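You operate a simulated robot arm through the tools that you are given. There is no shell and no other tool. Be economical: measure what you need, move in short steps, check, and stop when the job is done.

You run a simulated robot arm. Do the job below in one go: nothing can be reset, and whatever is moved stays where it is left.

Task
Power up the big winder, reset it, set width L and jog it.
Fine: hold the jog button down for a second or longer.

The check looks at the end state, three seconds after you hand in, the way a careful person would. Anything else that was tipped, shoved, dropped, spilled or broken makes it a failure.

Robot
A 7-joint arm with a two-finger gripper, on a carriage that runs on a rail from [-132.3, -0.3] to [45.7, 0.1] (x, y) and turns from -142 to 190 degrees about z. Base frame: it is fixed where the carriage stands at the start and does not move with it; the origin is on the floor, on the carriage's upright axis, x ahead of it, y to its left, z up. Units: cm, degrees, N and s.
With the tool pointing down near the work surface it reaches from about 10 to 72 cm from the robot's upright axis, wherever it stands. Its first joint turns from -166.0 to 166.0 degrees. Places, roughly: big winder [60, 110, 70]; panel power switch [80, 30, 130]. Payload 2.45 kg.
The tool frame sits at the grasp point (the TCP): z along the fingers, y along the line on which they close. The tips reach 2.3 cm beyond it. Largest opening 7.2 cm; the body of the gripper starts 4 cm behind the TCP.
Orientation is told as [roll, pitch, yaw] about the base's x, y, z axes, in that order, counted from this pose: with the fingers straight down and closing along the base's y, the tool's x points along the base's -x, its y along +y and its z along -z.

Tools
- The arm moves only by the tool apply_moves. Its argument "targets" is a list of rows, each a list of 7 numbers: the opening, from 0 (shut) to 1 (fully open), then the shift along the tool's x, y, z in cm, then the turn, a rotation vector about the tool's x, y, z in degrees. In form: [[gripper, dx, dy, dz, rx, ry, rz], ...]. A call has 1 to 20 rows; each row is the pose to reach, as a shift and turn from the pose commanded when the call began, along the tool's axes at that moment. Each row takes 0.2 s and may step no farther than 5 cm and 8.6 degrees from the row before; otherwise, or with a gripper value out of range, the whole call is refused. Where a pose cannot be reached the arm comes as near as it can. A force on the tool above 90 N (or 10 N above the force at the start of the call, whichever is more), or a blocked arm, ends the call early, and 0.2 s more pass. Each finger travels about 7.2 cm/s and halts on what it meets, pressing with about 31 N; the grip force reading is that of the motor and also rises with nothing between the fingers. The clock runs only during rows and for 0.2 s after the last one: add rows that repeat a pose to give the fingers time. The reply holds the time, the measured pose of the TCP, the force on the tool along the base axes, the opening and the grip force, in the units named above and with some noise, with the torque about the TCP (base axes, N m) and any sound that the robot's microphone picked up.
- Cameras (640 x 400 px; columns grow to the right, rows downward): "scene" is now at [1.71, 23.76, 153.98]; the picture's right is [0.57, -0.82, 0.00], its down [-0.23, -0.16, -0.96] and it looks along [0.79, 0.55, -0.28] (base axes); focal length 258 px, centre (320, 200). "wrist" rides on the gripper at [7.7, 1.7, -6.6] in the tool frame; the picture's right is [-0.22, 0.98, 0.00], its down [-0.56, -0.13, -0.82] and it looks along [-0.80, -0.18, 0.57] (tool axes); focal length 234 px, centre (320, 200). There is no depth. A picture from a camera that has moved, and an enlarged one, comes with that camera's place and axes in the base frame and with its lens.
- get_image(camera): a new picture of that camera. It takes no simulated time.
- move_column(by): slides the trunk up (or, below 0, down) by that many cm; the arm and the scene camera ride with it, the base frame stays. It gives what a move gives, with no picture.
- drive_base(legs): drives the robot by 1 to 6 legs, each [ahead, left, turn to the left] in cm, cm and degrees, along the robot's own axes; the way and the turn of a leg run together, so that a leg with both is an arc; at most 150 cm and 180 degrees a leg. The arm and the cameras ride along, it lands a little off, and it stops where it bumps. It keeps to its track: a leg is cut to what the track allows. It gives what a move gives.
- head_to(pan, tilt): turns the head with the scene camera to pan (to the left, within 155 degrees either way) and tilt (down, from -29 to 69), counted from straight ahead of the robot. It gives what a move gives.
- zoom(camera, box): a new picture of the part [left, top, right, bottom] of that camera's present view, enlarged. It takes no simulated time.
- hand_in(): hands the job in; it is judged then, once.

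Work in short steps. Places have to be worked out from the pictures, the camera data and where the tool is seen: move nearer, look again, correct. Check each grasp and each placing, and mend what went wrong. You have 120 turns and 90 pictures in all, those below and enlarged ones among them. Open the gripper and draw the arm clear of the work before you hand the job in, unless the task says otherwise; then end with one line.

The tools are called after "Emit:" as name(argument=value, ...) on one line, values as JSON. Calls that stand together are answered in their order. apply_moves: Moves the arm, as the interface text tells. Its arguments: {"type":"object","properties":{"targets":{"type":"array","items":{"type":"array","items":{"type":"number"}}}},"required":["targets"]} The other tools are called the same way: move_column (by) slides the trunk up or down; drive_base (legs) drives the base; head_to (pan, tilt) turns the head that bears the scene camera; get_image (camera) takes a picture; zoom (camera, box) takes an enlarged picture of a part of a camera's view; hand_in () hands the job in.

At the start:

```text
t: 0.0
ee_pos: [23.54, 22.96, 142.3]
orientation: [0.0, 0.0, 0.0]
wrist_force: [0.2, 0.2, 0.8]
torque: [-0.01, 0.0, 0.0]
finger_gap: 7.21
grip_force: 0.0
trunk travel left (down, up): [-50.0, 9.0]
robot x, y, heading: [-0.1, 0.23, -0.1]
head pan, tilt: [34.9, 16.5]
```

scene: 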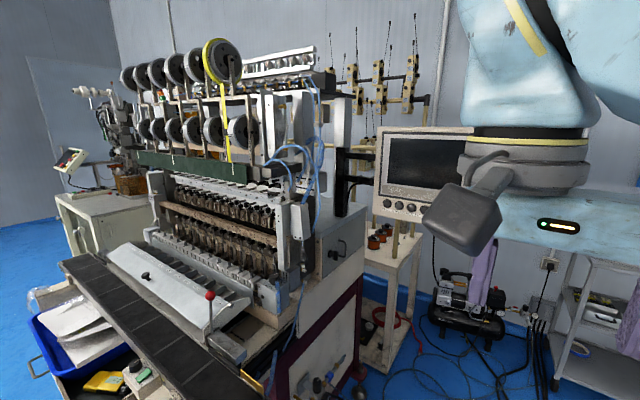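
wrist: 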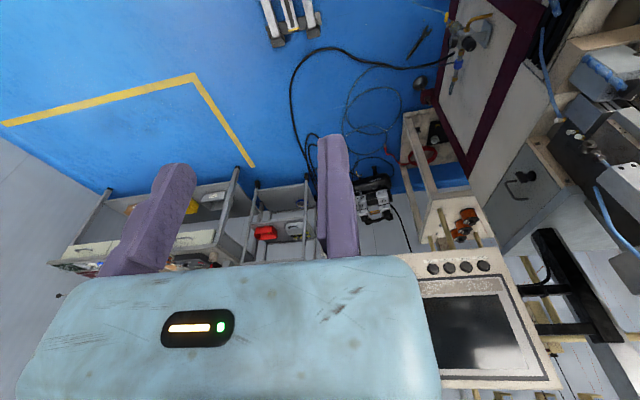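

The panel with screen and knobs is right of the winder. I zoom in on the panel and the winder's parts.

Emit:
zoom(camera="scene", box=[360, 110, 520, 230])

Emit:
zoom(camera="scene", box=[20, 220, 400, 400])

Emit:
zoom(camera="wrist", box=[400, 180, 640, 400])

```text
3.33 times, centred on (440, 170) of scene
camera zoom: at [1.71, 23.76, 153.98], right [0.57, -0.82, 0.0], down [-0.23, -0.16, -0.96], along [0.79, 0.55, -0.28], focal length 861 px, centre (-80, 300)
```

zoom: 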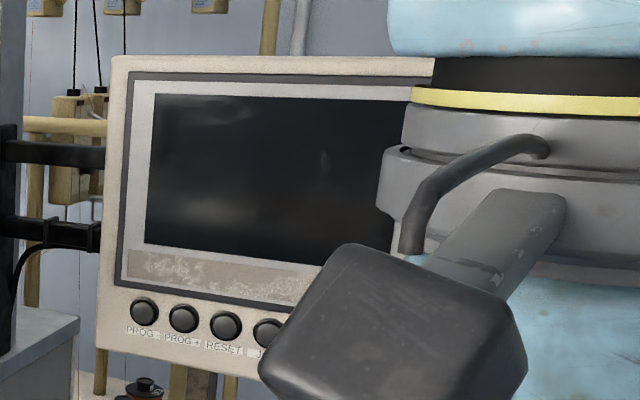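

```text
1.68 times, centred on (210, 310) of scene
camera zoom: at [1.71, 23.76, 153.98], right [0.57, -0.82, 0.0], down [-0.23, -0.16, -0.96], along [0.79, 0.55, -0.28], focal length 435 px, centre (505, 15)
```

zoom: 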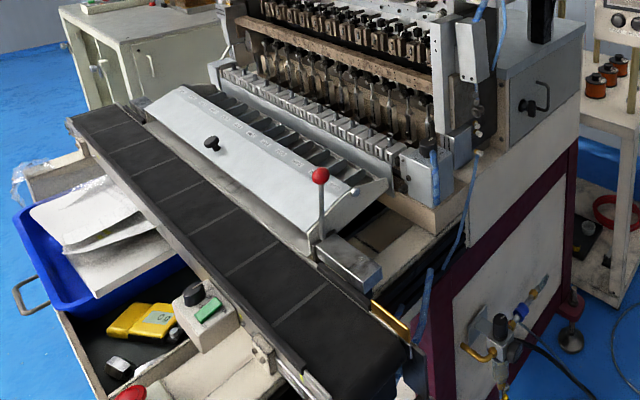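

```text
1.82 times, centred on (520, 290) of wrist
camera zoom: at [15.84, 24.65, 148.76], right [0.22, 0.98, 0.0], down [0.56, -0.13, 0.82], along [0.8, -0.18, -0.57], focal length 426 px, centre (-44, 36)
```

zoom: 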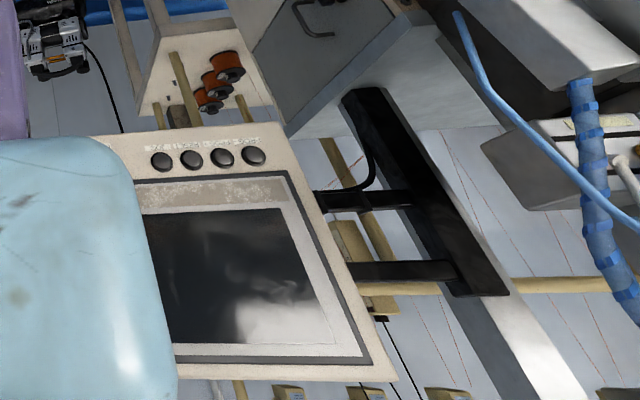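

The buttons read PROG-, PROG+, RESET, J(OG). I need to find the power switch and the width setting; zoom in further.

Emit:
zoom(camera="scene", box=[100, 230, 260, 330])

Emit:
zoom(camera="scene", box=[60, 300, 220, 400])

Emit:
head_to(pan=25, tilt=35)

Emit:
get_image(camera="scene")

```text
4.00 times, centred on (180, 280) of scene
camera zoom: at [1.71, 23.76, 153.98], right [0.57, -0.82, 0.0], down [-0.23, -0.16, -0.96], along [0.79, 0.55, -0.28], focal length 1033 px, centre (880, -120)
```

zoom: 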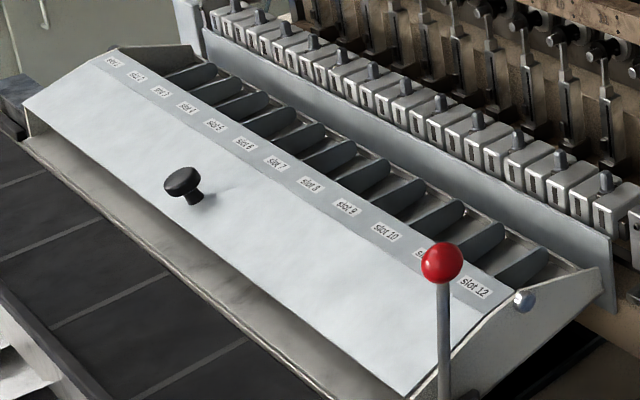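

```text
4.00 times, centred on (140, 350) of scene
camera zoom: at [1.71, 23.76, 153.98], right [0.57, -0.82, 0.0], down [-0.23, -0.16, -0.96], along [0.79, 0.55, -0.28], focal length 1033 px, centre (1040, -400)
```

zoom: 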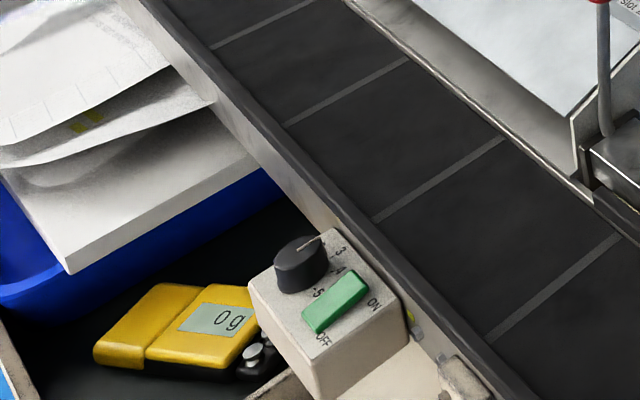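

```text
t: 0.8
ee_pos: [23.52, 22.95, 142.29]
orientation: [0.1, 0.0, 0.1]
wrist_force: [-0.6, 0.4, 0.0]
torque: [0.03, -0.01, 0.02]
finger_gap: 7.2
grip_force: 0.0
trunk travel left (down, up): [-50.0, 9.0]
robot x, y, heading: [0.12, 0.13, 0.0]
head pan, tilt: [25.0, 35.0]
```

```text
82 pictures are left
camera scene: at [2.03, 22.14, 151.03], right [0.42, -0.91, 0.0], down [-0.52, -0.24, -0.82], along [0.74, 0.35, -0.57], focal length 258 px, centre (320, 200)
```

scene: 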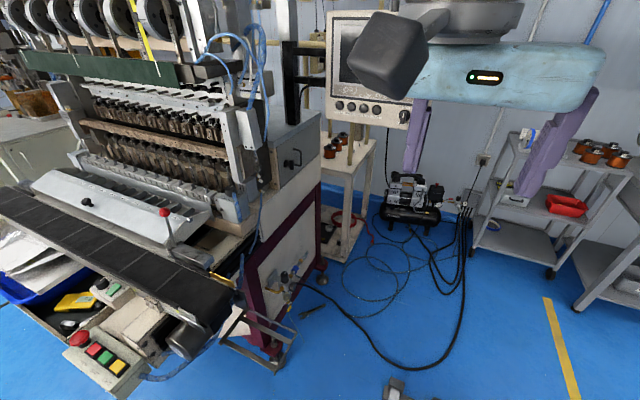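

There's a rotary switch at panel right and a button box at the conveyor end. Zoom both.

Emit:
zoom(camera="scene", box=[320, 70, 430, 140])

Emit:
zoom(camera="scene", box=[40, 270, 200, 400])

Emit:
zoom(camera="scene", box=[20, 60, 340, 260])

```text
5.71 times, centred on (375, 105) of scene
camera zoom: at [2.03, 22.14, 151.03], right [0.42, -0.91, 0.0], down [-0.52, -0.24, -0.82], along [0.74, 0.35, -0.57], focal length 1475 px, centre (6, 743)
```

zoom: 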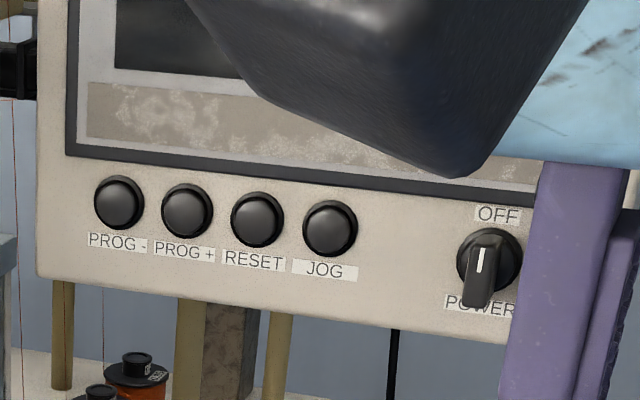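

```text
3.08 times, centred on (120, 335) of scene
camera zoom: at [2.03, 22.14, 151.03], right [0.42, -0.91, 0.0], down [-0.52, -0.24, -0.82], along [0.74, 0.35, -0.57], focal length 794 px, centre (935, -215)
```

zoom: 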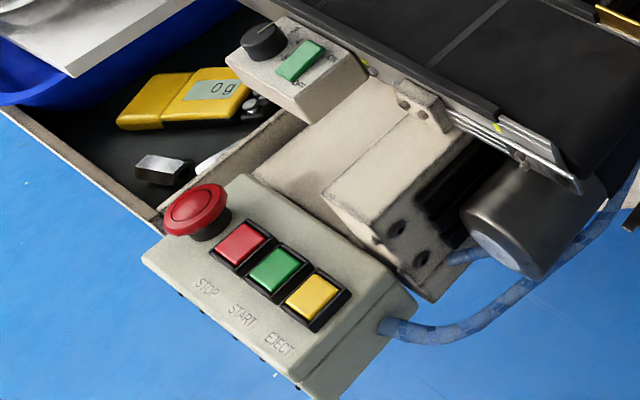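

```text
2.00 times, centred on (180, 160) of scene
camera zoom: at [2.03, 22.14, 151.03], right [0.42, -0.91, 0.0], down [-0.52, -0.24, -0.82], along [0.74, 0.35, -0.57], focal length 516 px, centre (600, 280)
```

zoom: 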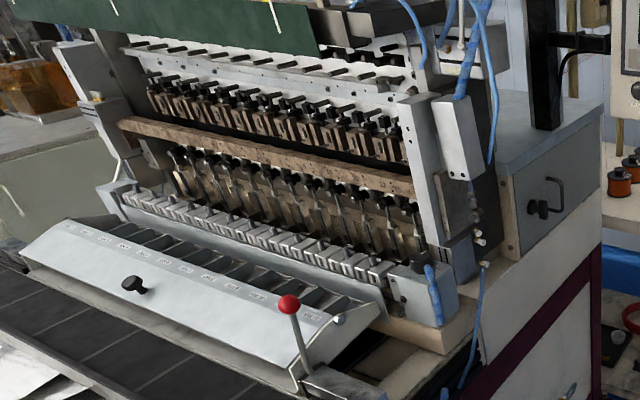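

The power knob is on the panel at about (80, 32, 128), with a PROG/RESET/JOG row to its left. I rotate the tool to point forward (+x) while moving ahead.

Emit:
apply_moves(targets=[[1, -2, 0, 0, 0, -8, 0], [1, -4, 0, 0, 0, -16, 0], [1, -6, 0, 0, 0, -24, 0], [1, -8, 0, 0, 0, -32, 0], [1, -10, 0, 0, 0, -40, 0], [1, -12, 0, 0, 0, -48, 0], [1, -14, 0, 0, 0, -56, 0], [1, -16, 0, 0, 0, -64, 0], [1, -18, 0, 0, 0, -72, 0], [1, -20, 0, 0, 0, -80, 0], [1, -22, 0, 0, 0, -88, 0], [1, -22, 0, 0, 0, -90, 0]])

Emit:
get_image(camera="scene")

Emit:
get_image(camera="wrist")

```text
t: 3.4
ee_pos: [45.68, 22.98, 142.22]
orientation: [-159.5, -89.9, 159.6]
wrist_force: [-0.1, -0.5, -0.5]
torque: [0.01, -0.02, 0.01]
finger_gap: 7.17
grip_force: 0.0
trunk travel left (down, up): [-50.0, 9.0]
robot x, y, heading: [-0.1, -0.22, -0.0]
head pan, tilt: [25.0, 35.0]
```

```text
78 pictures are left
camera scene: at [2.05, 22.14, 151.02], right [0.42, -0.91, 0.0], down [-0.52, -0.24, -0.82], along [0.74, 0.35, -0.57], focal length 258 px, centre (320, 200)
```

scene: 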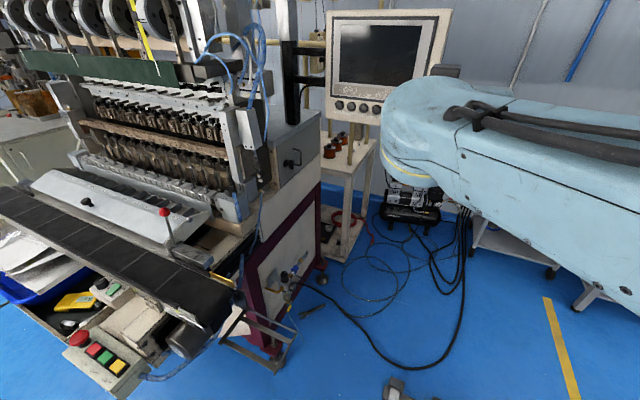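

```text
77 pictures are left
camera wrist: at [39.07, 24.74, 134.37], right [0.0, 0.98, 0.22], down [-0.82, -0.13, 0.56], along [0.57, -0.18, 0.8], focal length 234 px, centre (320, 200)
```

wrist: 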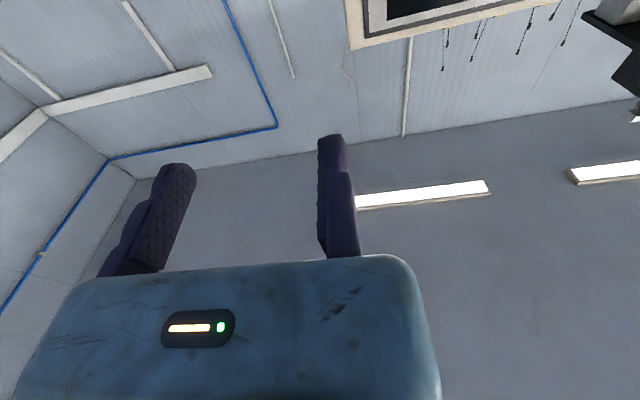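

The panel is now clear for the scene camera; zoom on it.

Emit:
zoom(camera="scene", box=[320, 0, 460, 130])

Emit:
head_to(pan=25, tilt=15)

Emit:
get_image(camera="scene")

```text
3.08 times, centred on (390, 65) of scene
camera zoom: at [2.05, 22.14, 151.02], right [0.42, -0.91, 0.0], down [-0.52, -0.24, -0.82], along [0.74, 0.35, -0.57], focal length 794 px, centre (105, 615)
```

zoom: 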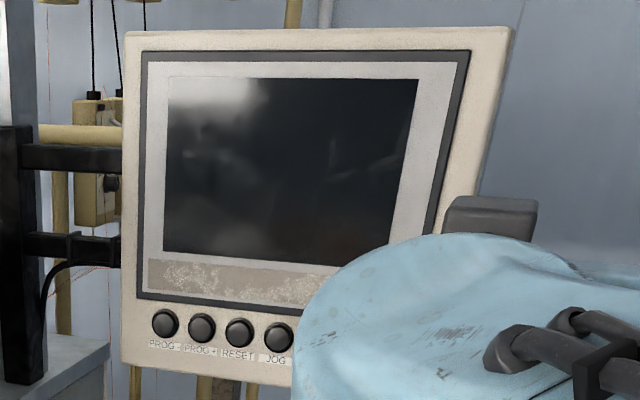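

```text
t: 4.2
ee_pos: [45.62, 22.95, 142.15]
orientation: [59.7, -90.0, -59.7]
wrist_force: [-0.4, -0.1, -0.3]
torque: [0.0, 0.02, -0.01]
finger_gap: 7.19
grip_force: 0.1
trunk travel left (down, up): [-50.0, 9.0]
robot x, y, heading: [-0.0, -0.4, -0.1]
head pan, tilt: [25.0, 15.0]
```

```text
75 pictures are left
camera scene: at [2.52, 22.36, 154.21], right [0.42, -0.91, 0.0], down [-0.24, -0.11, -0.97], along [0.88, 0.41, -0.26], focal length 258 px, centre (320, 200)
```

scene: 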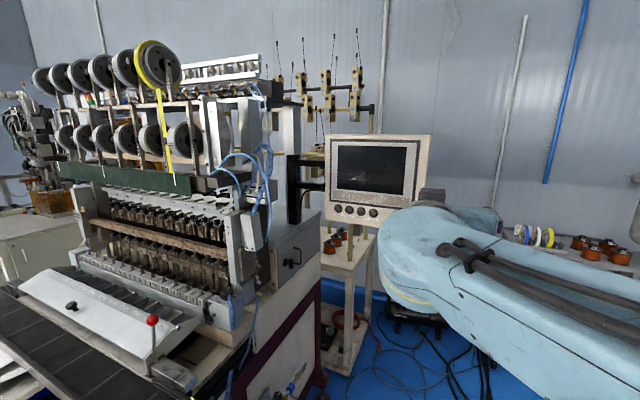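

The arm blocks the knob. I move the tool to the right 20 cm and look again.

Emit:
apply_moves(targets=[[1, 0, -5, 0, 0, 0, 0], [1, 0, -10, 0, 0, 0, 0], [1, 0, -15, 0, 0, 0, 0], [1, 0, -20, 0, 0, 0, 0], [1, 0, -20, 0, 0, 0, 0]])

Emit:
zoom(camera="scene", box=[300, 110, 500, 260])

```text
t: 5.5
ee_pos: [45.62, 2.73, 141.89]
orientation: [42.5, -89.9, -42.4]
wrist_force: [-0.4, 0.8, -0.2]
torque: [0.03, 0.01, 0.0]
finger_gap: 7.21
grip_force: 0.0
trunk travel left (down, up): [-50.0, 9.0]
robot x, y, heading: [0.19, 0.18, 0.2]
head pan, tilt: [25.0, 15.0]
```

```text
2.67 times, centred on (400, 185) of scene
camera zoom: at [2.51, 22.27, 154.23], right [0.42, -0.91, 0.0], down [-0.23, -0.11, -0.97], along [0.88, 0.41, -0.26], focal length 688 px, centre (107, 240)
```

zoom: 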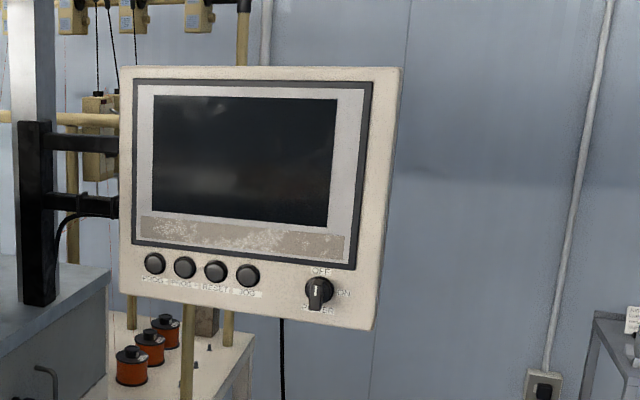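

ON is at the right, so the knob turns clockwise 90°. I drive ahead 20 cm to get a second viewpoint.

Emit:
drive_base(legs=[[20, 0, 0]])

Emit:
get_image(camera="scene")

Emit:
zoom(camera="scene", box=[300, 120, 460, 260])

```text
t: 7.1
ee_pos: [65.84, 2.72, 141.9]
orientation: [39.1, -90.0, -39.1]
wrist_force: [0.7, -0.5, -0.3]
torque: [0.0, 0.02, 0.0]
finger_gap: 7.23
grip_force: 0.1
trunk travel left (down, up): [-50.0, 9.0]
robot x, y, heading: [20.22, 0.04, -0.1]
head pan, tilt: [25.0, 15.0]
```

```text
73 pictures are left
camera scene: at [22.68, 22.4, 154.22], right [0.42, -0.91, 0.0], down [-0.23, -0.11, -0.97], along [0.88, 0.41, -0.26], focal length 258 px, centre (320, 200)
```

scene: 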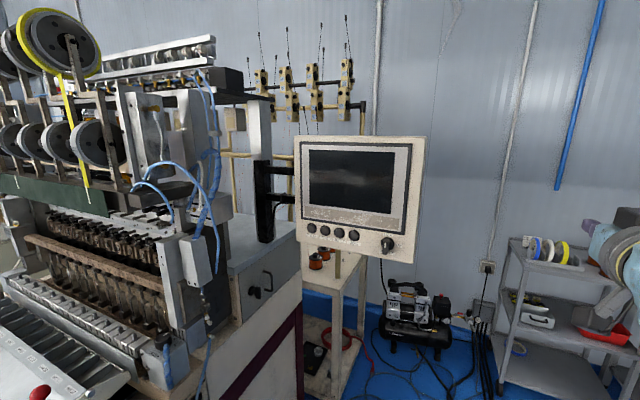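

```text
2.86 times, centred on (380, 190) of scene
camera zoom: at [22.68, 22.4, 154.22], right [0.42, -0.91, 0.0], down [-0.23, -0.11, -0.97], along [0.88, 0.41, -0.26], focal length 738 px, centre (149, 229)
```

zoom: 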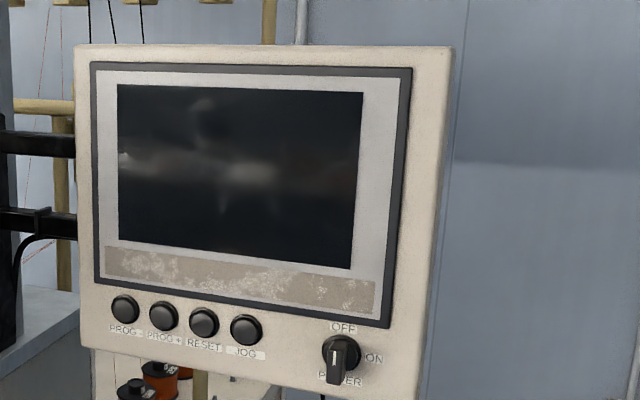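

Triangulation: knob ≈ (83, 32.6, 127), PROG- ≈ (82.3, 52.7, 128.4), panel faces -x. I move the tool in front of the knob at x≈66 and look with the wrist camera.

Emit:
apply_moves(targets=[[1, 2.5, 4, 0, 0, 0, 0], [1, 5, 8, 0, 0, 0, 0], [1, 7.5, 12, 0, 0, 0, 0], [1, 10, 16, 0, 0, 0, 0], [1, 12.5, 20, 0, 0, 0, 0], [1, 14.9, 24, 0, 0, 0, 0], [1, 14.9, 28, 0, 0, 0, 0], [1, 14.9, 29.9, 0, 0, 0, 0], [1, 14.9, 29.9, 4, 0, 0, 0], [1, 14.9, 29.9, 4, 0, 0, 0]])

Emit:
get_image(camera="wrist")

Emit:
get_image(camera="scene")

```text
t: 9.3
ee_pos: [69.74, 32.84, 127.0]
orientation: [58.0, -90.0, -58.0]
wrist_force: [0.1, -0.1, -0.3]
torque: [0.01, -0.04, -0.01]
finger_gap: 7.22
grip_force: 0.0
trunk travel left (down, up): [-50.0, 9.0]
robot x, y, heading: [20.33, 0.34, 0.1]
head pan, tilt: [25.0, 15.0]
```

```text
71 pictures are left
camera wrist: at [63.24, 34.56, 119.09], right [0.0, 0.98, 0.22], down [-0.82, -0.13, 0.56], along [0.57, -0.18, 0.8], focal length 234 px, centre (320, 200)
```

wrist: 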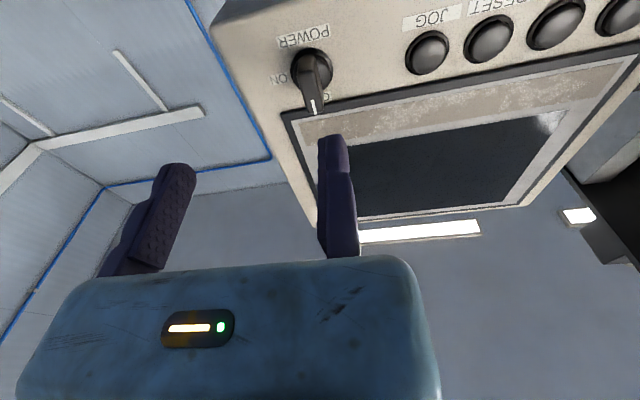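

```text
70 pictures are left
camera scene: at [22.71, 22.4, 154.22], right [0.42, -0.91, 0.0], down [-0.23, -0.11, -0.97], along [0.88, 0.41, -0.26], focal length 258 px, centre (320, 200)
```

scene: 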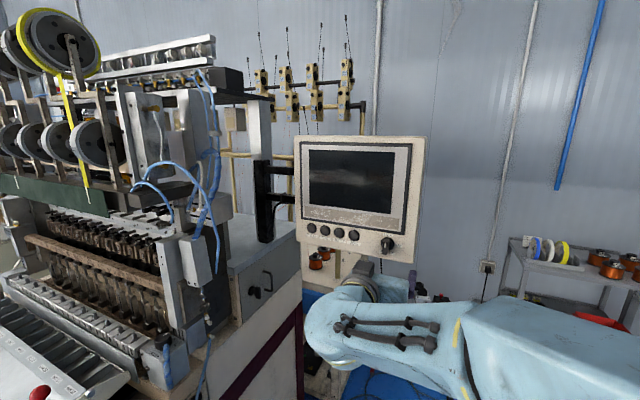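

Refined: knob handle ≈ (80.7, 32.0, 128.4), JOG ≈ (82, 40.6, 128.5). I line up with the handle and approach with the gripper partly closed.

Emit:
apply_moves(targets=[[0.6, -1.4, -0.8, 2, 0, 0, 0], [0.45, -1.4, -0.8, 5, 0, 0, 0], [0.45, -1.4, -0.8, 6.5, 0, 0, 0], [0.45, -1.4, -0.8, 6.5, 0, 0, 0]])

Emit:
get_image(camera="wrist")

Emit:
zoom(camera="scene", box=[320, 190, 440, 290])

```text
t: 10.3
ee_pos: [76.07, 31.92, 128.36]
orientation: [90.3, -90.0, -90.1]
wrist_force: [-19.7, -5.5, -5.7]
torque: [0.01, 0.12, -0.07]
finger_gap: 3.23
grip_force: 0.1
trunk travel left (down, up): [-50.0, 9.0]
robot x, y, heading: [19.97, -0.19, -0.0]
head pan, tilt: [25.0, 15.0]
```

```text
69 pictures are left
camera wrist: at [69.49, 33.64, 120.51], right [0.0, 0.98, 0.22], down [-0.82, -0.13, 0.56], along [0.57, -0.18, 0.8], focal length 234 px, centre (320, 200)
```

wrist: 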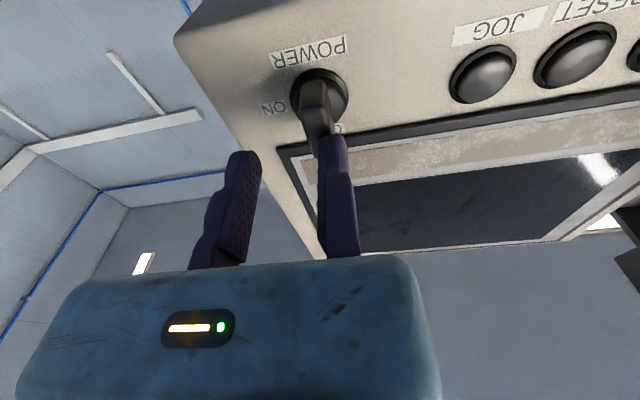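

```text
4.00 times, centred on (380, 240) of scene
camera zoom: at [22.4, 22.33, 154.23], right [0.42, -0.91, 0.0], down [-0.23, -0.11, -0.97], along [0.88, 0.41, -0.26], focal length 1033 px, centre (80, 40)
```

zoom: 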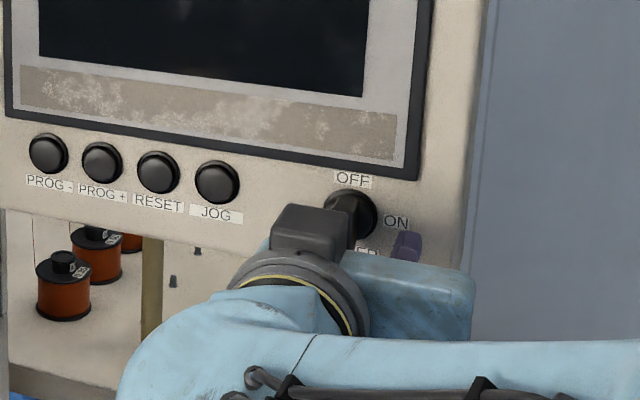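

Contact (-20 N): the image shows the right-hand (+y) finger hit the handle – only the other finger moves, so the TCP line is at the fixed finger's inner face. I back off, shift +1.3 in y, and advance again alongside the handle.

Emit:
apply_moves(targets=[[0.45, 0, 0, -2, 0, 0, 0], [0.45, 0, 1.3, -2, 0, 0, 0], [0.45, 0, 1.3, -0.3, 0, 0, 0], [0.45, 0, 1.3, -0.3, 0, 0, 0]])

Emit:
get_image(camera="wrist")

```text
t: 11.3
ee_pos: [75.86, 33.19, 128.36]
orientation: [2.7, -90.0, -2.7]
wrist_force: [0.5, 0.0, -0.3]
torque: [-0.01, -0.05, 0.04]
finger_gap: 3.26
grip_force: 0.0
trunk travel left (down, up): [-50.0, 9.0]
robot x, y, heading: [20.38, 0.05, -0.1]
head pan, tilt: [25.0, 15.0]
```

```text
67 pictures are left
camera wrist: at [69.47, 34.91, 120.53], right [0.0, 0.98, 0.22], down [-0.82, -0.12, 0.56], along [0.57, -0.18, 0.8], focal length 234 px, centre (320, 200)
```

wrist: 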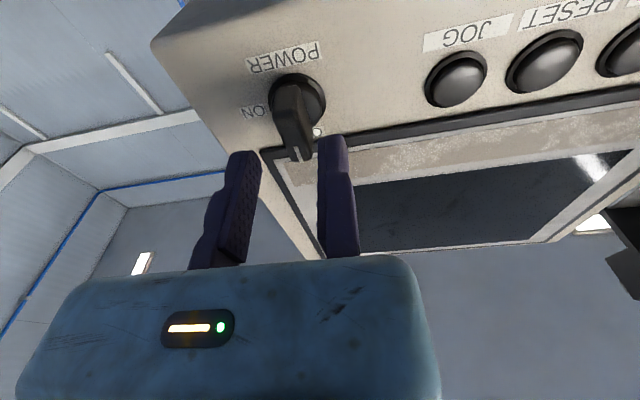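

The handle now sits between the fingers. Advance 2 cm.

Emit:
apply_moves(targets=[[0.45, 0, 0, 1, 0, 0, 0], [0.45, 0, 0, 1.6, 0, 0, 0], [0.45, 0, 0, 2.0, 0, 0, 0], [0.45, 0, 0, 2.0, 0, 0, 0]])

Emit:
get_image(camera="wrist")

Emit:
zoom(camera="scene", box=[340, 210, 440, 280])

```text
t: 12.3
ee_pos: [77.99, 33.26, 128.56]
orientation: [78.9, -90.0, -79.0]
wrist_force: [0.2, -0.4, -0.4]
torque: [0.0, -0.01, -0.02]
finger_gap: 3.24
grip_force: 0.1
trunk travel left (down, up): [-50.0, 9.0]
robot x, y, heading: [20.12, -0.2, -0.0]
head pan, tilt: [25.0, 15.0]
```

```text
66 pictures are left
camera wrist: at [71.43, 34.88, 120.61], right [0.0, 0.98, 0.22], down [-0.82, -0.12, 0.56], along [0.57, -0.18, 0.8], focal length 234 px, centre (320, 200)
```

wrist: 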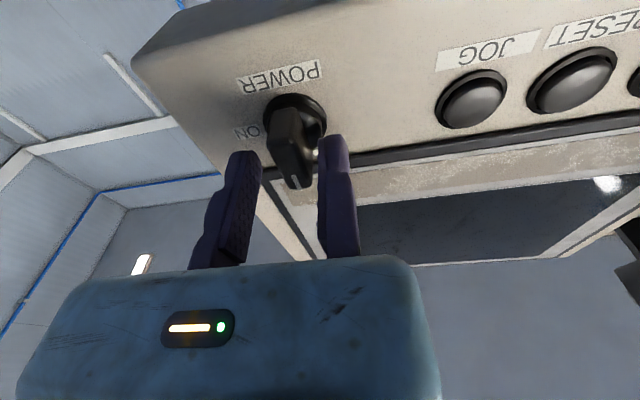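

```text
5.71 times, centred on (390, 245) of scene
camera zoom: at [22.67, 22.4, 154.22], right [0.42, -0.91, 0.0], down [-0.23, -0.11, -0.97], along [0.88, 0.41, -0.26], focal length 1475 px, centre (-80, -57)
```

zoom: 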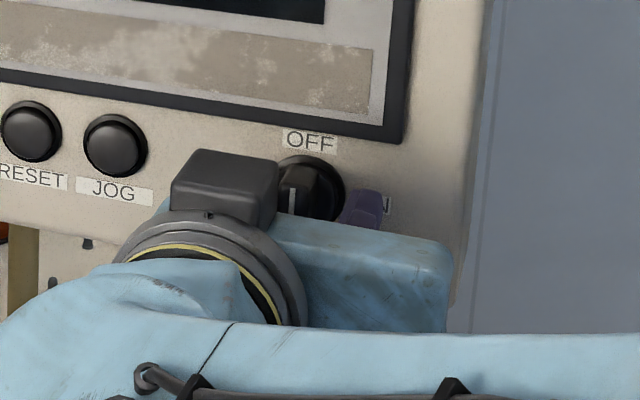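

The handle overlaps the tips by ~1.9 cm. I lower 0.7 cm to the knob axis, shift slightly, and close on the handle.

Emit:
apply_moves(targets=[[0.45, 0.7, -0.35, 0, 0, 0, 0], [0.3, 0.7, -0.35, 0, 0, 0, 0], [0.15, 0.7, -0.35, 0, 0, 0, 0], [0.1, 0.7, -0.35, 0, 0, 0, 0], [0.05, 0.7, -0.35, 0, 0, 0, 0]])

Emit:
get_image(camera="wrist")

```text
t: 13.5
ee_pos: [78.01, 32.6, 127.74]
orientation: [75.5, -89.9, -75.5]
wrist_force: [-1.1, -8.3, -2.1]
torque: [0.06, -0.13, 0.11]
finger_gap: 1.28
grip_force: 32.7
trunk travel left (down, up): [-50.0, 9.0]
robot x, y, heading: [20.03, 0.21, -0.0]
head pan, tilt: [25.0, 15.0]
```

```text
64 pictures are left
camera wrist: at [71.39, 34.37, 119.95], right [0.0, 0.98, 0.22], down [-0.82, -0.12, 0.56], along [0.57, -0.18, 0.8], focal length 234 px, centre (320, 200)
```

wrist: 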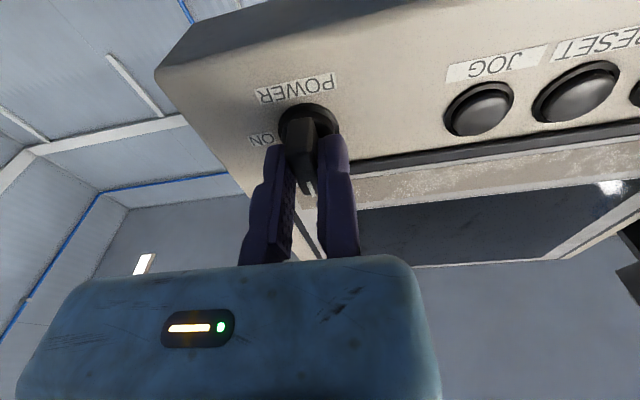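

Gripped (gap 1.28, 33 N). I turn clockwise 48° first about the knob axis.

Emit:
apply_moves(targets=[[0.05, -0.09, -0.01, 0, 0, 0, 8], [0.05, -0.18, -0.02, 0, 0, 0, 16], [0.05, -0.26, -0.06, 0, 0, 0, 24], [0.05, -0.34, -0.1, 0, 0, 0, 32], [0.05, -0.41, -0.15, 0, 0, 0, 40], [0.05, -0.48, -0.21, 0, 0, 0, 48], [0.05, -0.48, -0.21, 0, 0, 0, 48]])

Emit:
get_image(camera="wrist")

```text
t: 15.1
ee_pos: [77.94, 32.67, 128.26]
orientation: [90.1, -41.9, -90.1]
wrist_force: [-8.1, -14.6, -5.1]
torque: [-0.02, -0.07, 0.05]
finger_gap: 1.27
grip_force: 39.3
trunk travel left (down, up): [-50.0, 9.0]
robot x, y, heading: [20.28, 0.03, -0.2]
head pan, tilt: [25.0, 15.0]
```

```text
63 pictures are left
camera wrist: at [71.4, 39.42, 124.34], right [0.0, 0.49, 0.87], down [-0.82, -0.5, 0.28], along [0.57, -0.72, 0.4], focal length 234 px, centre (320, 200)
```

wrist: 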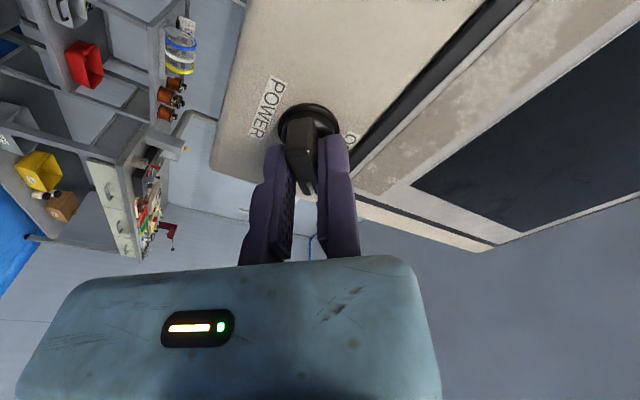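

The knob follows. Turn a further 42°.

Emit:
apply_moves(targets=[[0.05, -0.09, -0.01, 0, 0, 0, 8], [0.05, -0.18, -0.02, 0, 0, 0, 16], [0.05, -0.26, -0.06, 0, 0, 0, 24], [0.05, -0.34, -0.1, 0, 0, 0, 32], [0.05, -0.41, -0.15, 0, 0, 0, 40], [0.05, -0.43, -0.17, 0, 0, 0, 43], [0.05, -0.43, -0.17, 0, 0, 0, 43]])

Emit:
get_image(camera="wrist")

Emit:
get_image(camera="scene")

```text
t: 16.7
ee_pos: [77.9, 32.05, 128.61]
orientation: [90.1, 1.1, -90.1]
wrist_force: [-6.4, -10.5, 9.0]
torque: [-0.69, 0.39, -0.36]
finger_gap: 1.25
grip_force: 39.3
trunk travel left (down, up): [-50.0, 9.0]
robot x, y, heading: [19.98, -0.01, 0.2]
head pan, tilt: [25.0, 15.0]
```

```text
62 pictures are left
camera wrist: at [71.4, 39.78, 130.33], right [0.0, -0.24, 0.97], down [-0.82, -0.56, -0.14], along [0.57, -0.8, -0.19], focal length 234 px, centre (320, 200)
```

wrist: 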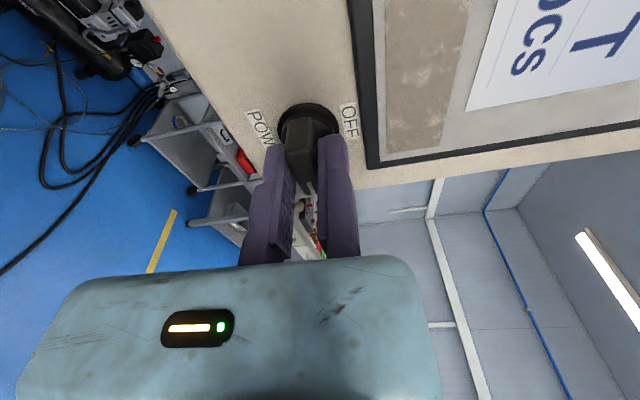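

```text
61 pictures are left
camera scene: at [22.54, 22.22, 154.26], right [0.42, -0.91, 0.0], down [-0.23, -0.11, -0.97], along [0.88, 0.41, -0.26], focal length 258 px, centre (320, 200)
```

scene: 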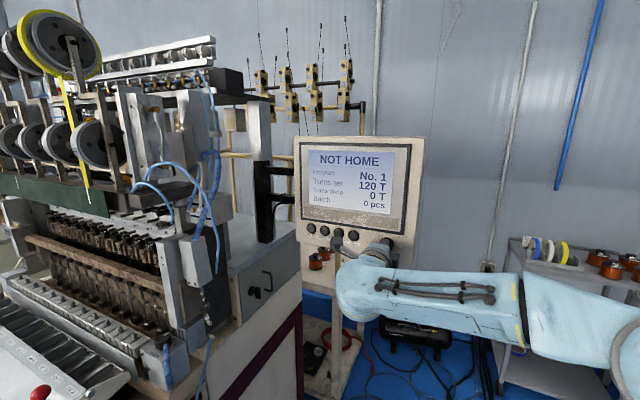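

Screen on: "NOT HOME". I release and retreat, then read the screen.

Emit:
apply_moves(targets=[[0.2, 0, 0, 0, 0, 0, 0], [0.4, 0, 0.2, 0, 0, 0, 0], [0.45, 0, 0.2, 0, 0, 0, 0], [0.45, 0, 0.2, -3, 0, 0, 0], [0.45, 0, 0.2, -8, 0, 0, 0], [0.45, 0, 0.2, -12, 0, 0, 0]])

Emit:
zoom(camera="scene", box=[290, 130, 430, 260])

Emit:
get_image(camera="wrist")

```text
t: 18.1
ee_pos: [66.1, 32.22, 128.63]
orientation: [90.0, 1.0, -90.0]
wrist_force: [-0.2, -0.4, -0.5]
torque: [0.01, 0.01, 0.02]
finger_gap: 3.22
grip_force: 0.1
trunk travel left (down, up): [-50.0, 9.0]
robot x, y, heading: [19.82, -0.17, 0.1]
head pan, tilt: [25.0, 15.0]
```

```text
3.08 times, centred on (360, 195) of scene
camera zoom: at [22.65, 22.4, 154.22], right [0.42, -0.91, 0.0], down [-0.23, -0.11, -0.97], along [0.88, 0.41, -0.26], focal length 794 px, centre (197, 215)
```

zoom: 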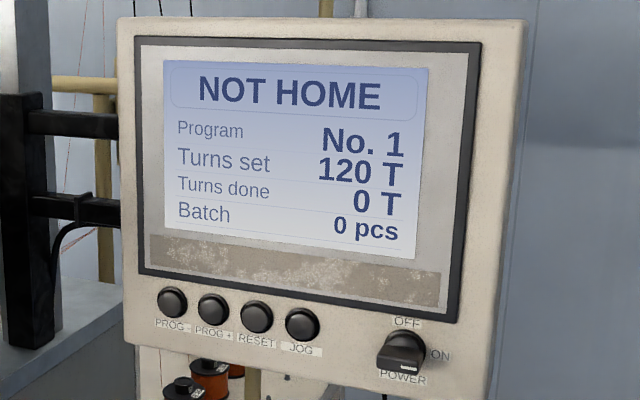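

```text
59 pictures are left
camera wrist: at [59.45, 39.95, 130.27], right [0.0, -0.23, 0.97], down [-0.82, -0.56, -0.13], along [0.57, -0.8, -0.19], focal length 234 px, centre (320, 200)
```

wrist: 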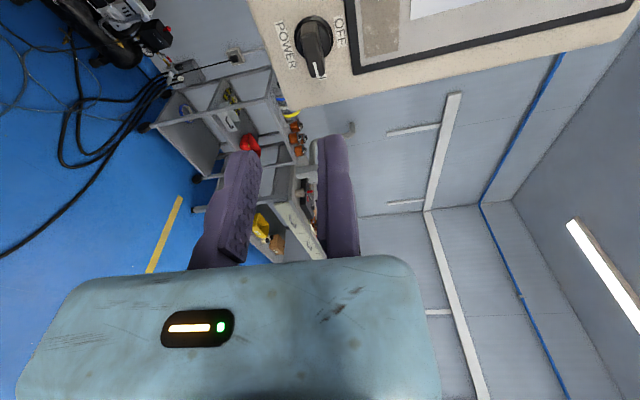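

Power ON. Next I close the gripper and line up with RESET (82, 44.6, 128.5), advancing to tip x≈78.

Emit:
apply_moves(targets=[[0.2, 4, 0, 0, 0, 0, 0], [0, 8, 0, 0, 0, 0, 0], [0, 12.3, -0.1, 0, 0, 0, 0], [0, 12.3, -0.1, 4, 0, 0, 0], [0, 12.3, -0.1, 8, 0, 0, 0], [0, 12.3, -0.1, 10, 0, 0, 0], [0, 12.3, -0.1, 10, 0, 0, 0]])

Emit:
get_image(camera="wrist")

Emit:
zoom(camera="scene", box=[290, 130, 430, 260])

```text
t: 19.7
ee_pos: [76.16, 44.46, 128.82]
orientation: [90.0, 1.1, -90.0]
wrist_force: [0.1, -0.3, -0.3]
torque: [-0.01, -0.02, -0.01]
finger_gap: 0.0
grip_force: 28.4
trunk travel left (down, up): [-50.0, 9.0]
robot x, y, heading: [20.54, 0.06, -0.1]
head pan, tilt: [25.0, 15.0]
```

```text
58 pictures are left
camera wrist: at [69.56, 52.23, 130.65], right [0.0, -0.23, 0.97], down [-0.82, -0.56, -0.13], along [0.57, -0.8, -0.19], focal length 234 px, centre (320, 200)
```

wrist: 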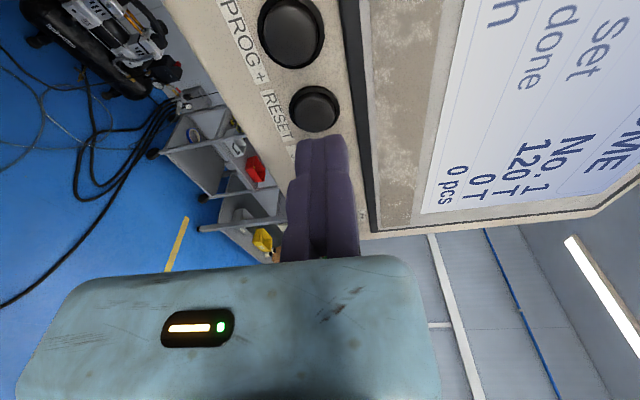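

```text
3.08 times, centred on (360, 195) of scene
camera zoom: at [22.67, 22.4, 154.22], right [0.42, -0.91, 0.0], down [-0.23, -0.11, -0.97], along [0.88, 0.41, -0.26], focal length 794 px, centre (197, 215)
```

zoom: 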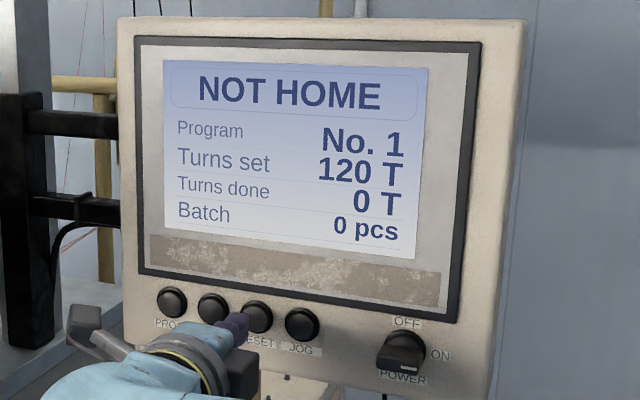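

Aligned with RESET within a few mm (lower by 0.35). Press forward in small steps.

Emit:
apply_moves(targets=[[0, 0, -0.35, 1, 0, 0, 0], [0, 0, -0.35, 1.6, 0, 0, 0], [0, 0, -0.35, 2.0, 0, 0, 0], [0, 0, -0.35, 2.3, 0, 0, 0], [0, 0, -0.35, 2.3, 0, 0, 0]])

Emit:
zoom(camera="scene", box=[290, 130, 430, 260])

Emit:
get_image(camera="wrist")

```text
t: 20.9
ee_pos: [78.21, 44.49, 128.47]
orientation: [90.0, 0.9, -89.9]
wrist_force: [0.8, -0.1, -0.2]
torque: [0.0, 0.01, 0.01]
finger_gap: 0.01
grip_force: 28.4
trunk travel left (down, up): [-50.0, 9.0]
robot x, y, heading: [19.95, 0.08, -0.1]
head pan, tilt: [25.0, 15.0]
```

```text
3.08 times, centred on (360, 195) of scene
camera zoom: at [22.67, 22.4, 154.22], right [0.42, -0.91, 0.0], down [-0.23, -0.11, -0.97], along [0.88, 0.41, -0.26], focal length 794 px, centre (197, 215)
```

zoom: 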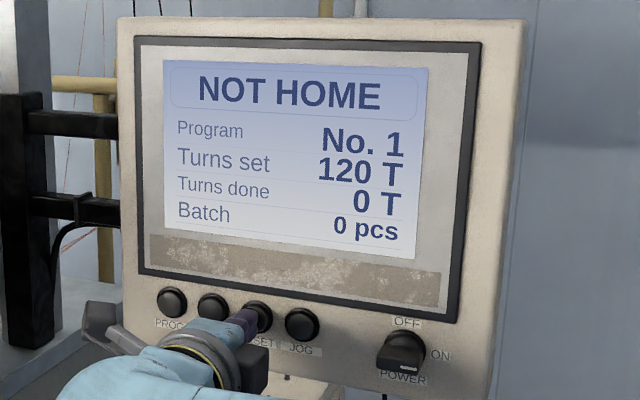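

```text
55 pictures are left
camera wrist: at [71.72, 52.26, 130.14], right [0.0, -0.23, 0.97], down [-0.82, -0.56, -0.13], along [0.57, -0.8, -0.19], focal length 234 px, centre (320, 200)
```

wrist: 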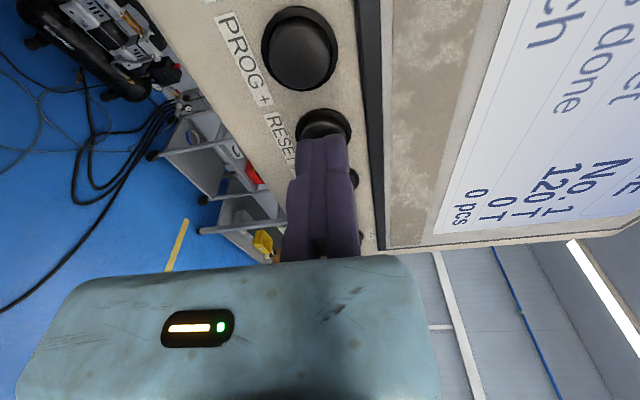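

Nearly touching; continue pressing another 1.5 cm in small steps.

Emit:
apply_moves(targets=[[0, 0, 0, 0.4, 0, 0, 0], [0, 0, 0, 0.8, 0, 0, 0], [0, 0, 0, 1.2, 0, 0, 0], [0, 0, 0, 1.5, 0, 0, 0], [0, 0, 0, 1.5, 0, 0, 0]])

Emit:
zoom(camera="scene", box=[290, 130, 430, 260])

```text
t: 22.1
ee_pos: [79.24, 44.8, 128.48]
orientation: [89.9, 1.1, -89.9]
wrist_force: [-31.2, -6.8, -9.6]
torque: [0.15, 0.22, -0.31]
finger_gap: 0.59
grip_force: 28.4
trunk travel left (down, up): [-50.0, 9.0]
robot x, y, heading: [20.53, -0.18, 0.0]
head pan, tilt: [25.0, 15.0]
heard: click
```

```text
3.08 times, centred on (360, 195) of scene
camera zoom: at [22.25, 22.35, 154.23], right [0.42, -0.91, 0.0], down [-0.23, -0.11, -0.97], along [0.88, 0.41, -0.26], focal length 794 px, centre (197, 215)
```

zoom: 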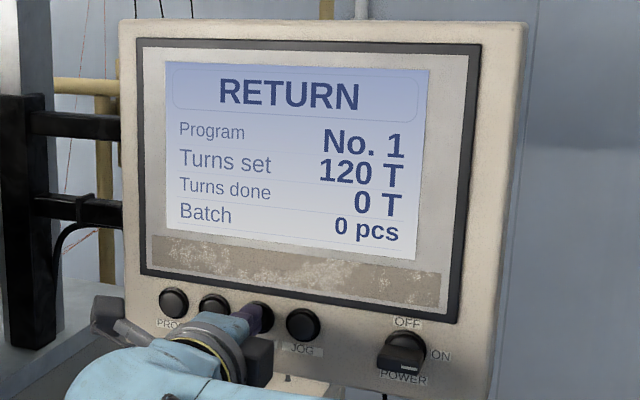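

Click; the screen shows RETURN (homing). Retreat and let it finish.

Emit:
apply_moves(targets=[[0, 0, 0, -2, 0, 0, 0], [0, 0, 0, -6, 0, 0, 0], [0, 0, 0, -10, 0, 0, 0], [0, 0, 0, -12, 0, 0, 0], [0, 0, 0, -12, 0, 0, 0], [0, 0, 0, -12, 0, 0, 0], [0, 0, 0, -12, 0, 0, 0], [0, 0, 0, -12, 0, 0, 0], [0, 0, 0, -12, 0, 0, 0], [0, 0, 0, -12, 0, 0, 0], [0, 0, 0, -12, 0, 0, 0], [0, 0, 0, -12, 0, 0, 0]])

Emit:
get_image(camera="scene")

```text
t: 24.7
ee_pos: [67.69, 44.45, 128.37]
orientation: [90.0, 1.0, -90.0]
wrist_force: [-0.6, 0.7, 0.1]
torque: [0.01, -0.01, 0.01]
finger_gap: 0.0
grip_force: 28.1
trunk travel left (down, up): [-50.0, 9.0]
robot x, y, heading: [19.82, 0.01, -0.4]
head pan, tilt: [25.0, 15.0]
```

```text
53 pictures are left
camera scene: at [22.67, 22.4, 154.22], right [0.42, -0.91, 0.0], down [-0.23, -0.11, -0.97], along [0.88, 0.41, -0.26], focal length 258 px, centre (320, 200)
```

scene: 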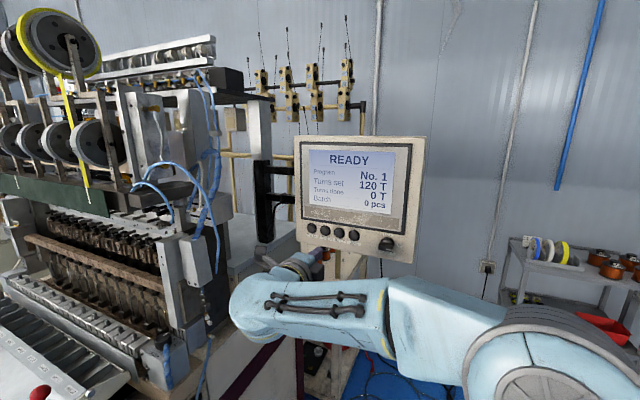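

READY. Now find the width setting – look at the red-ball lever and the winder front.

Emit:
head_to(pan=65, tilt=40)

Emit:
get_image(camera="scene")

```text
t: 25.8
ee_pos: [67.63, 44.36, 128.46]
orientation: [90.1, 1.0, -90.1]
wrist_force: [0.8, -0.2, 0.5]
torque: [0.01, 0.0, -0.01]
finger_gap: 0.0
grip_force: 28.6
trunk travel left (down, up): [-50.0, 9.0]
robot x, y, heading: [19.78, 0.14, 0.1]
head pan, tilt: [65.0, 40.0]
```

```text
52 pictures are left
camera scene: at [17.8, 26.15, 150.27], right [0.91, -0.42, 0.0], down [-0.27, -0.58, -0.77], along [0.32, 0.69, -0.64], focal length 258 px, centre (320, 200)
```

scene: 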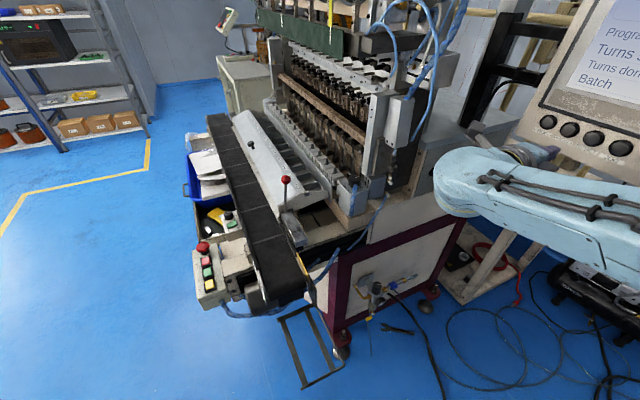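

Emit:
zoom(camera="scene", box=[230, 100, 350, 200])

Emit:
zoom(camera="scene", box=[250, 150, 350, 260])

Emit:
zoom(camera="scene", box=[330, 60, 450, 220])

```text
4.00 times, centred on (290, 150) of scene
camera zoom: at [17.8, 26.15, 150.27], right [0.91, -0.42, 0.0], down [-0.27, -0.58, -0.77], along [0.32, 0.69, -0.64], focal length 1033 px, centre (440, 400)
```

zoom: 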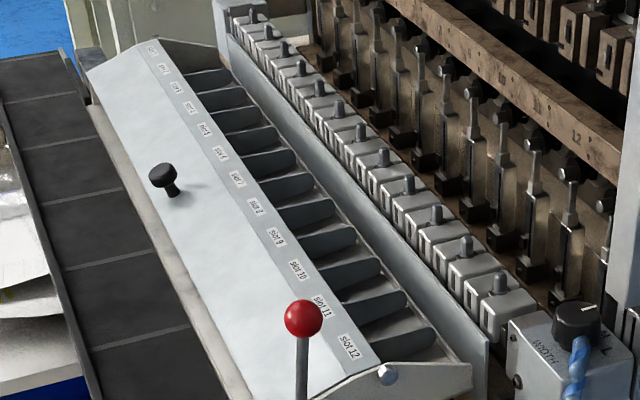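

```text
3.64 times, centred on (300, 205) of scene
camera zoom: at [17.8, 26.15, 150.27], right [0.91, -0.42, 0.0], down [-0.27, -0.58, -0.77], along [0.32, 0.69, -0.64], focal length 939 px, centre (393, 182)
```

zoom: 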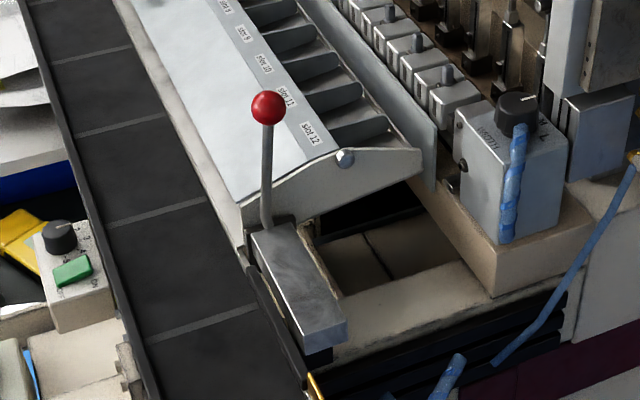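

```text
2.50 times, centred on (390, 140) of scene
camera zoom: at [17.8, 26.15, 150.27], right [0.91, -0.42, 0.0], down [-0.27, -0.58, -0.77], along [0.32, 0.69, -0.64], focal length 646 px, centre (145, 350)
```

zoom: 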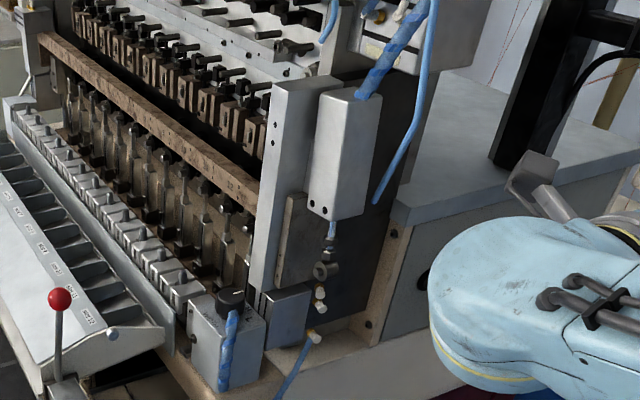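

Found a WIDTH knob on the gray end block, with "M", "L" marks. Zoom tighter.

Emit:
zoom(camera="scene", box=[335, 165, 385, 205])

```text
10.00 times, centred on (360, 185) of scene
camera zoom: at [17.8, 26.15, 150.27], right [0.91, -0.42, 0.0], down [-0.27, -0.58, -0.77], along [0.32, 0.69, -0.64], focal length 2582 px, centre (-80, 350)
```

zoom: 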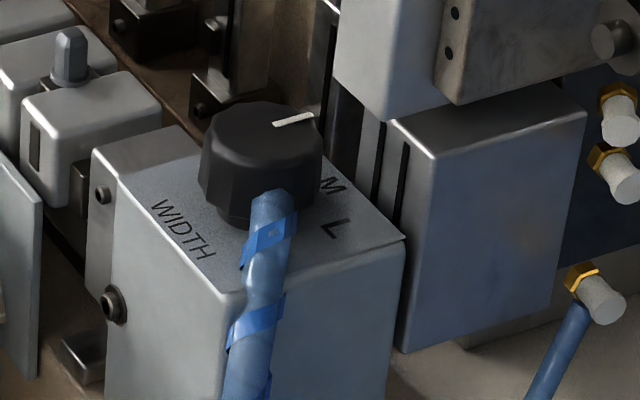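

The WIDTH knob is at about (50, 73, 110). I'll retract: first back off 25 cm while undoing the roll.

Emit:
apply_moves(targets=[[0, 0, 0, -2.5, 0, 0, -8], [0, 0, 0, -5, 0, 0, -16], [0, 0, 0, -7.5, 0, 0, -24], [0, -1, 0, -10, 0, 0, -32], [0, -4, 0, -12.5, 0, 0, -40], [0, -7, 0, -15, 0, 0, -48], [0, -10, 0, -17.5, 0, 0, -56], [0, -13, 0, -20, 0, 0, -64], [0, -16, 0, -22, 0, 0, -72], [0, -19, 0, -22, 0, 0, -80], [0, -21, 0, -22, 0, 0, -88], [0, -21, 0, -22, 0, 0, -91], [0, -21, 0, -22, 0, 0, -91]])

```text
t: 28.6
ee_pos: [45.84, 23.63, 128.0]
orientation: [-77.1, -90.0, 77.1]
wrist_force: [0.1, -0.5, 0.6]
torque: [0.02, -0.03, 0.02]
finger_gap: 0.0
grip_force: 28.7
trunk travel left (down, up): [-50.0, 9.0]
robot x, y, heading: [20.18, 0.04, -0.1]
head pan, tilt: [65.0, 40.0]
```

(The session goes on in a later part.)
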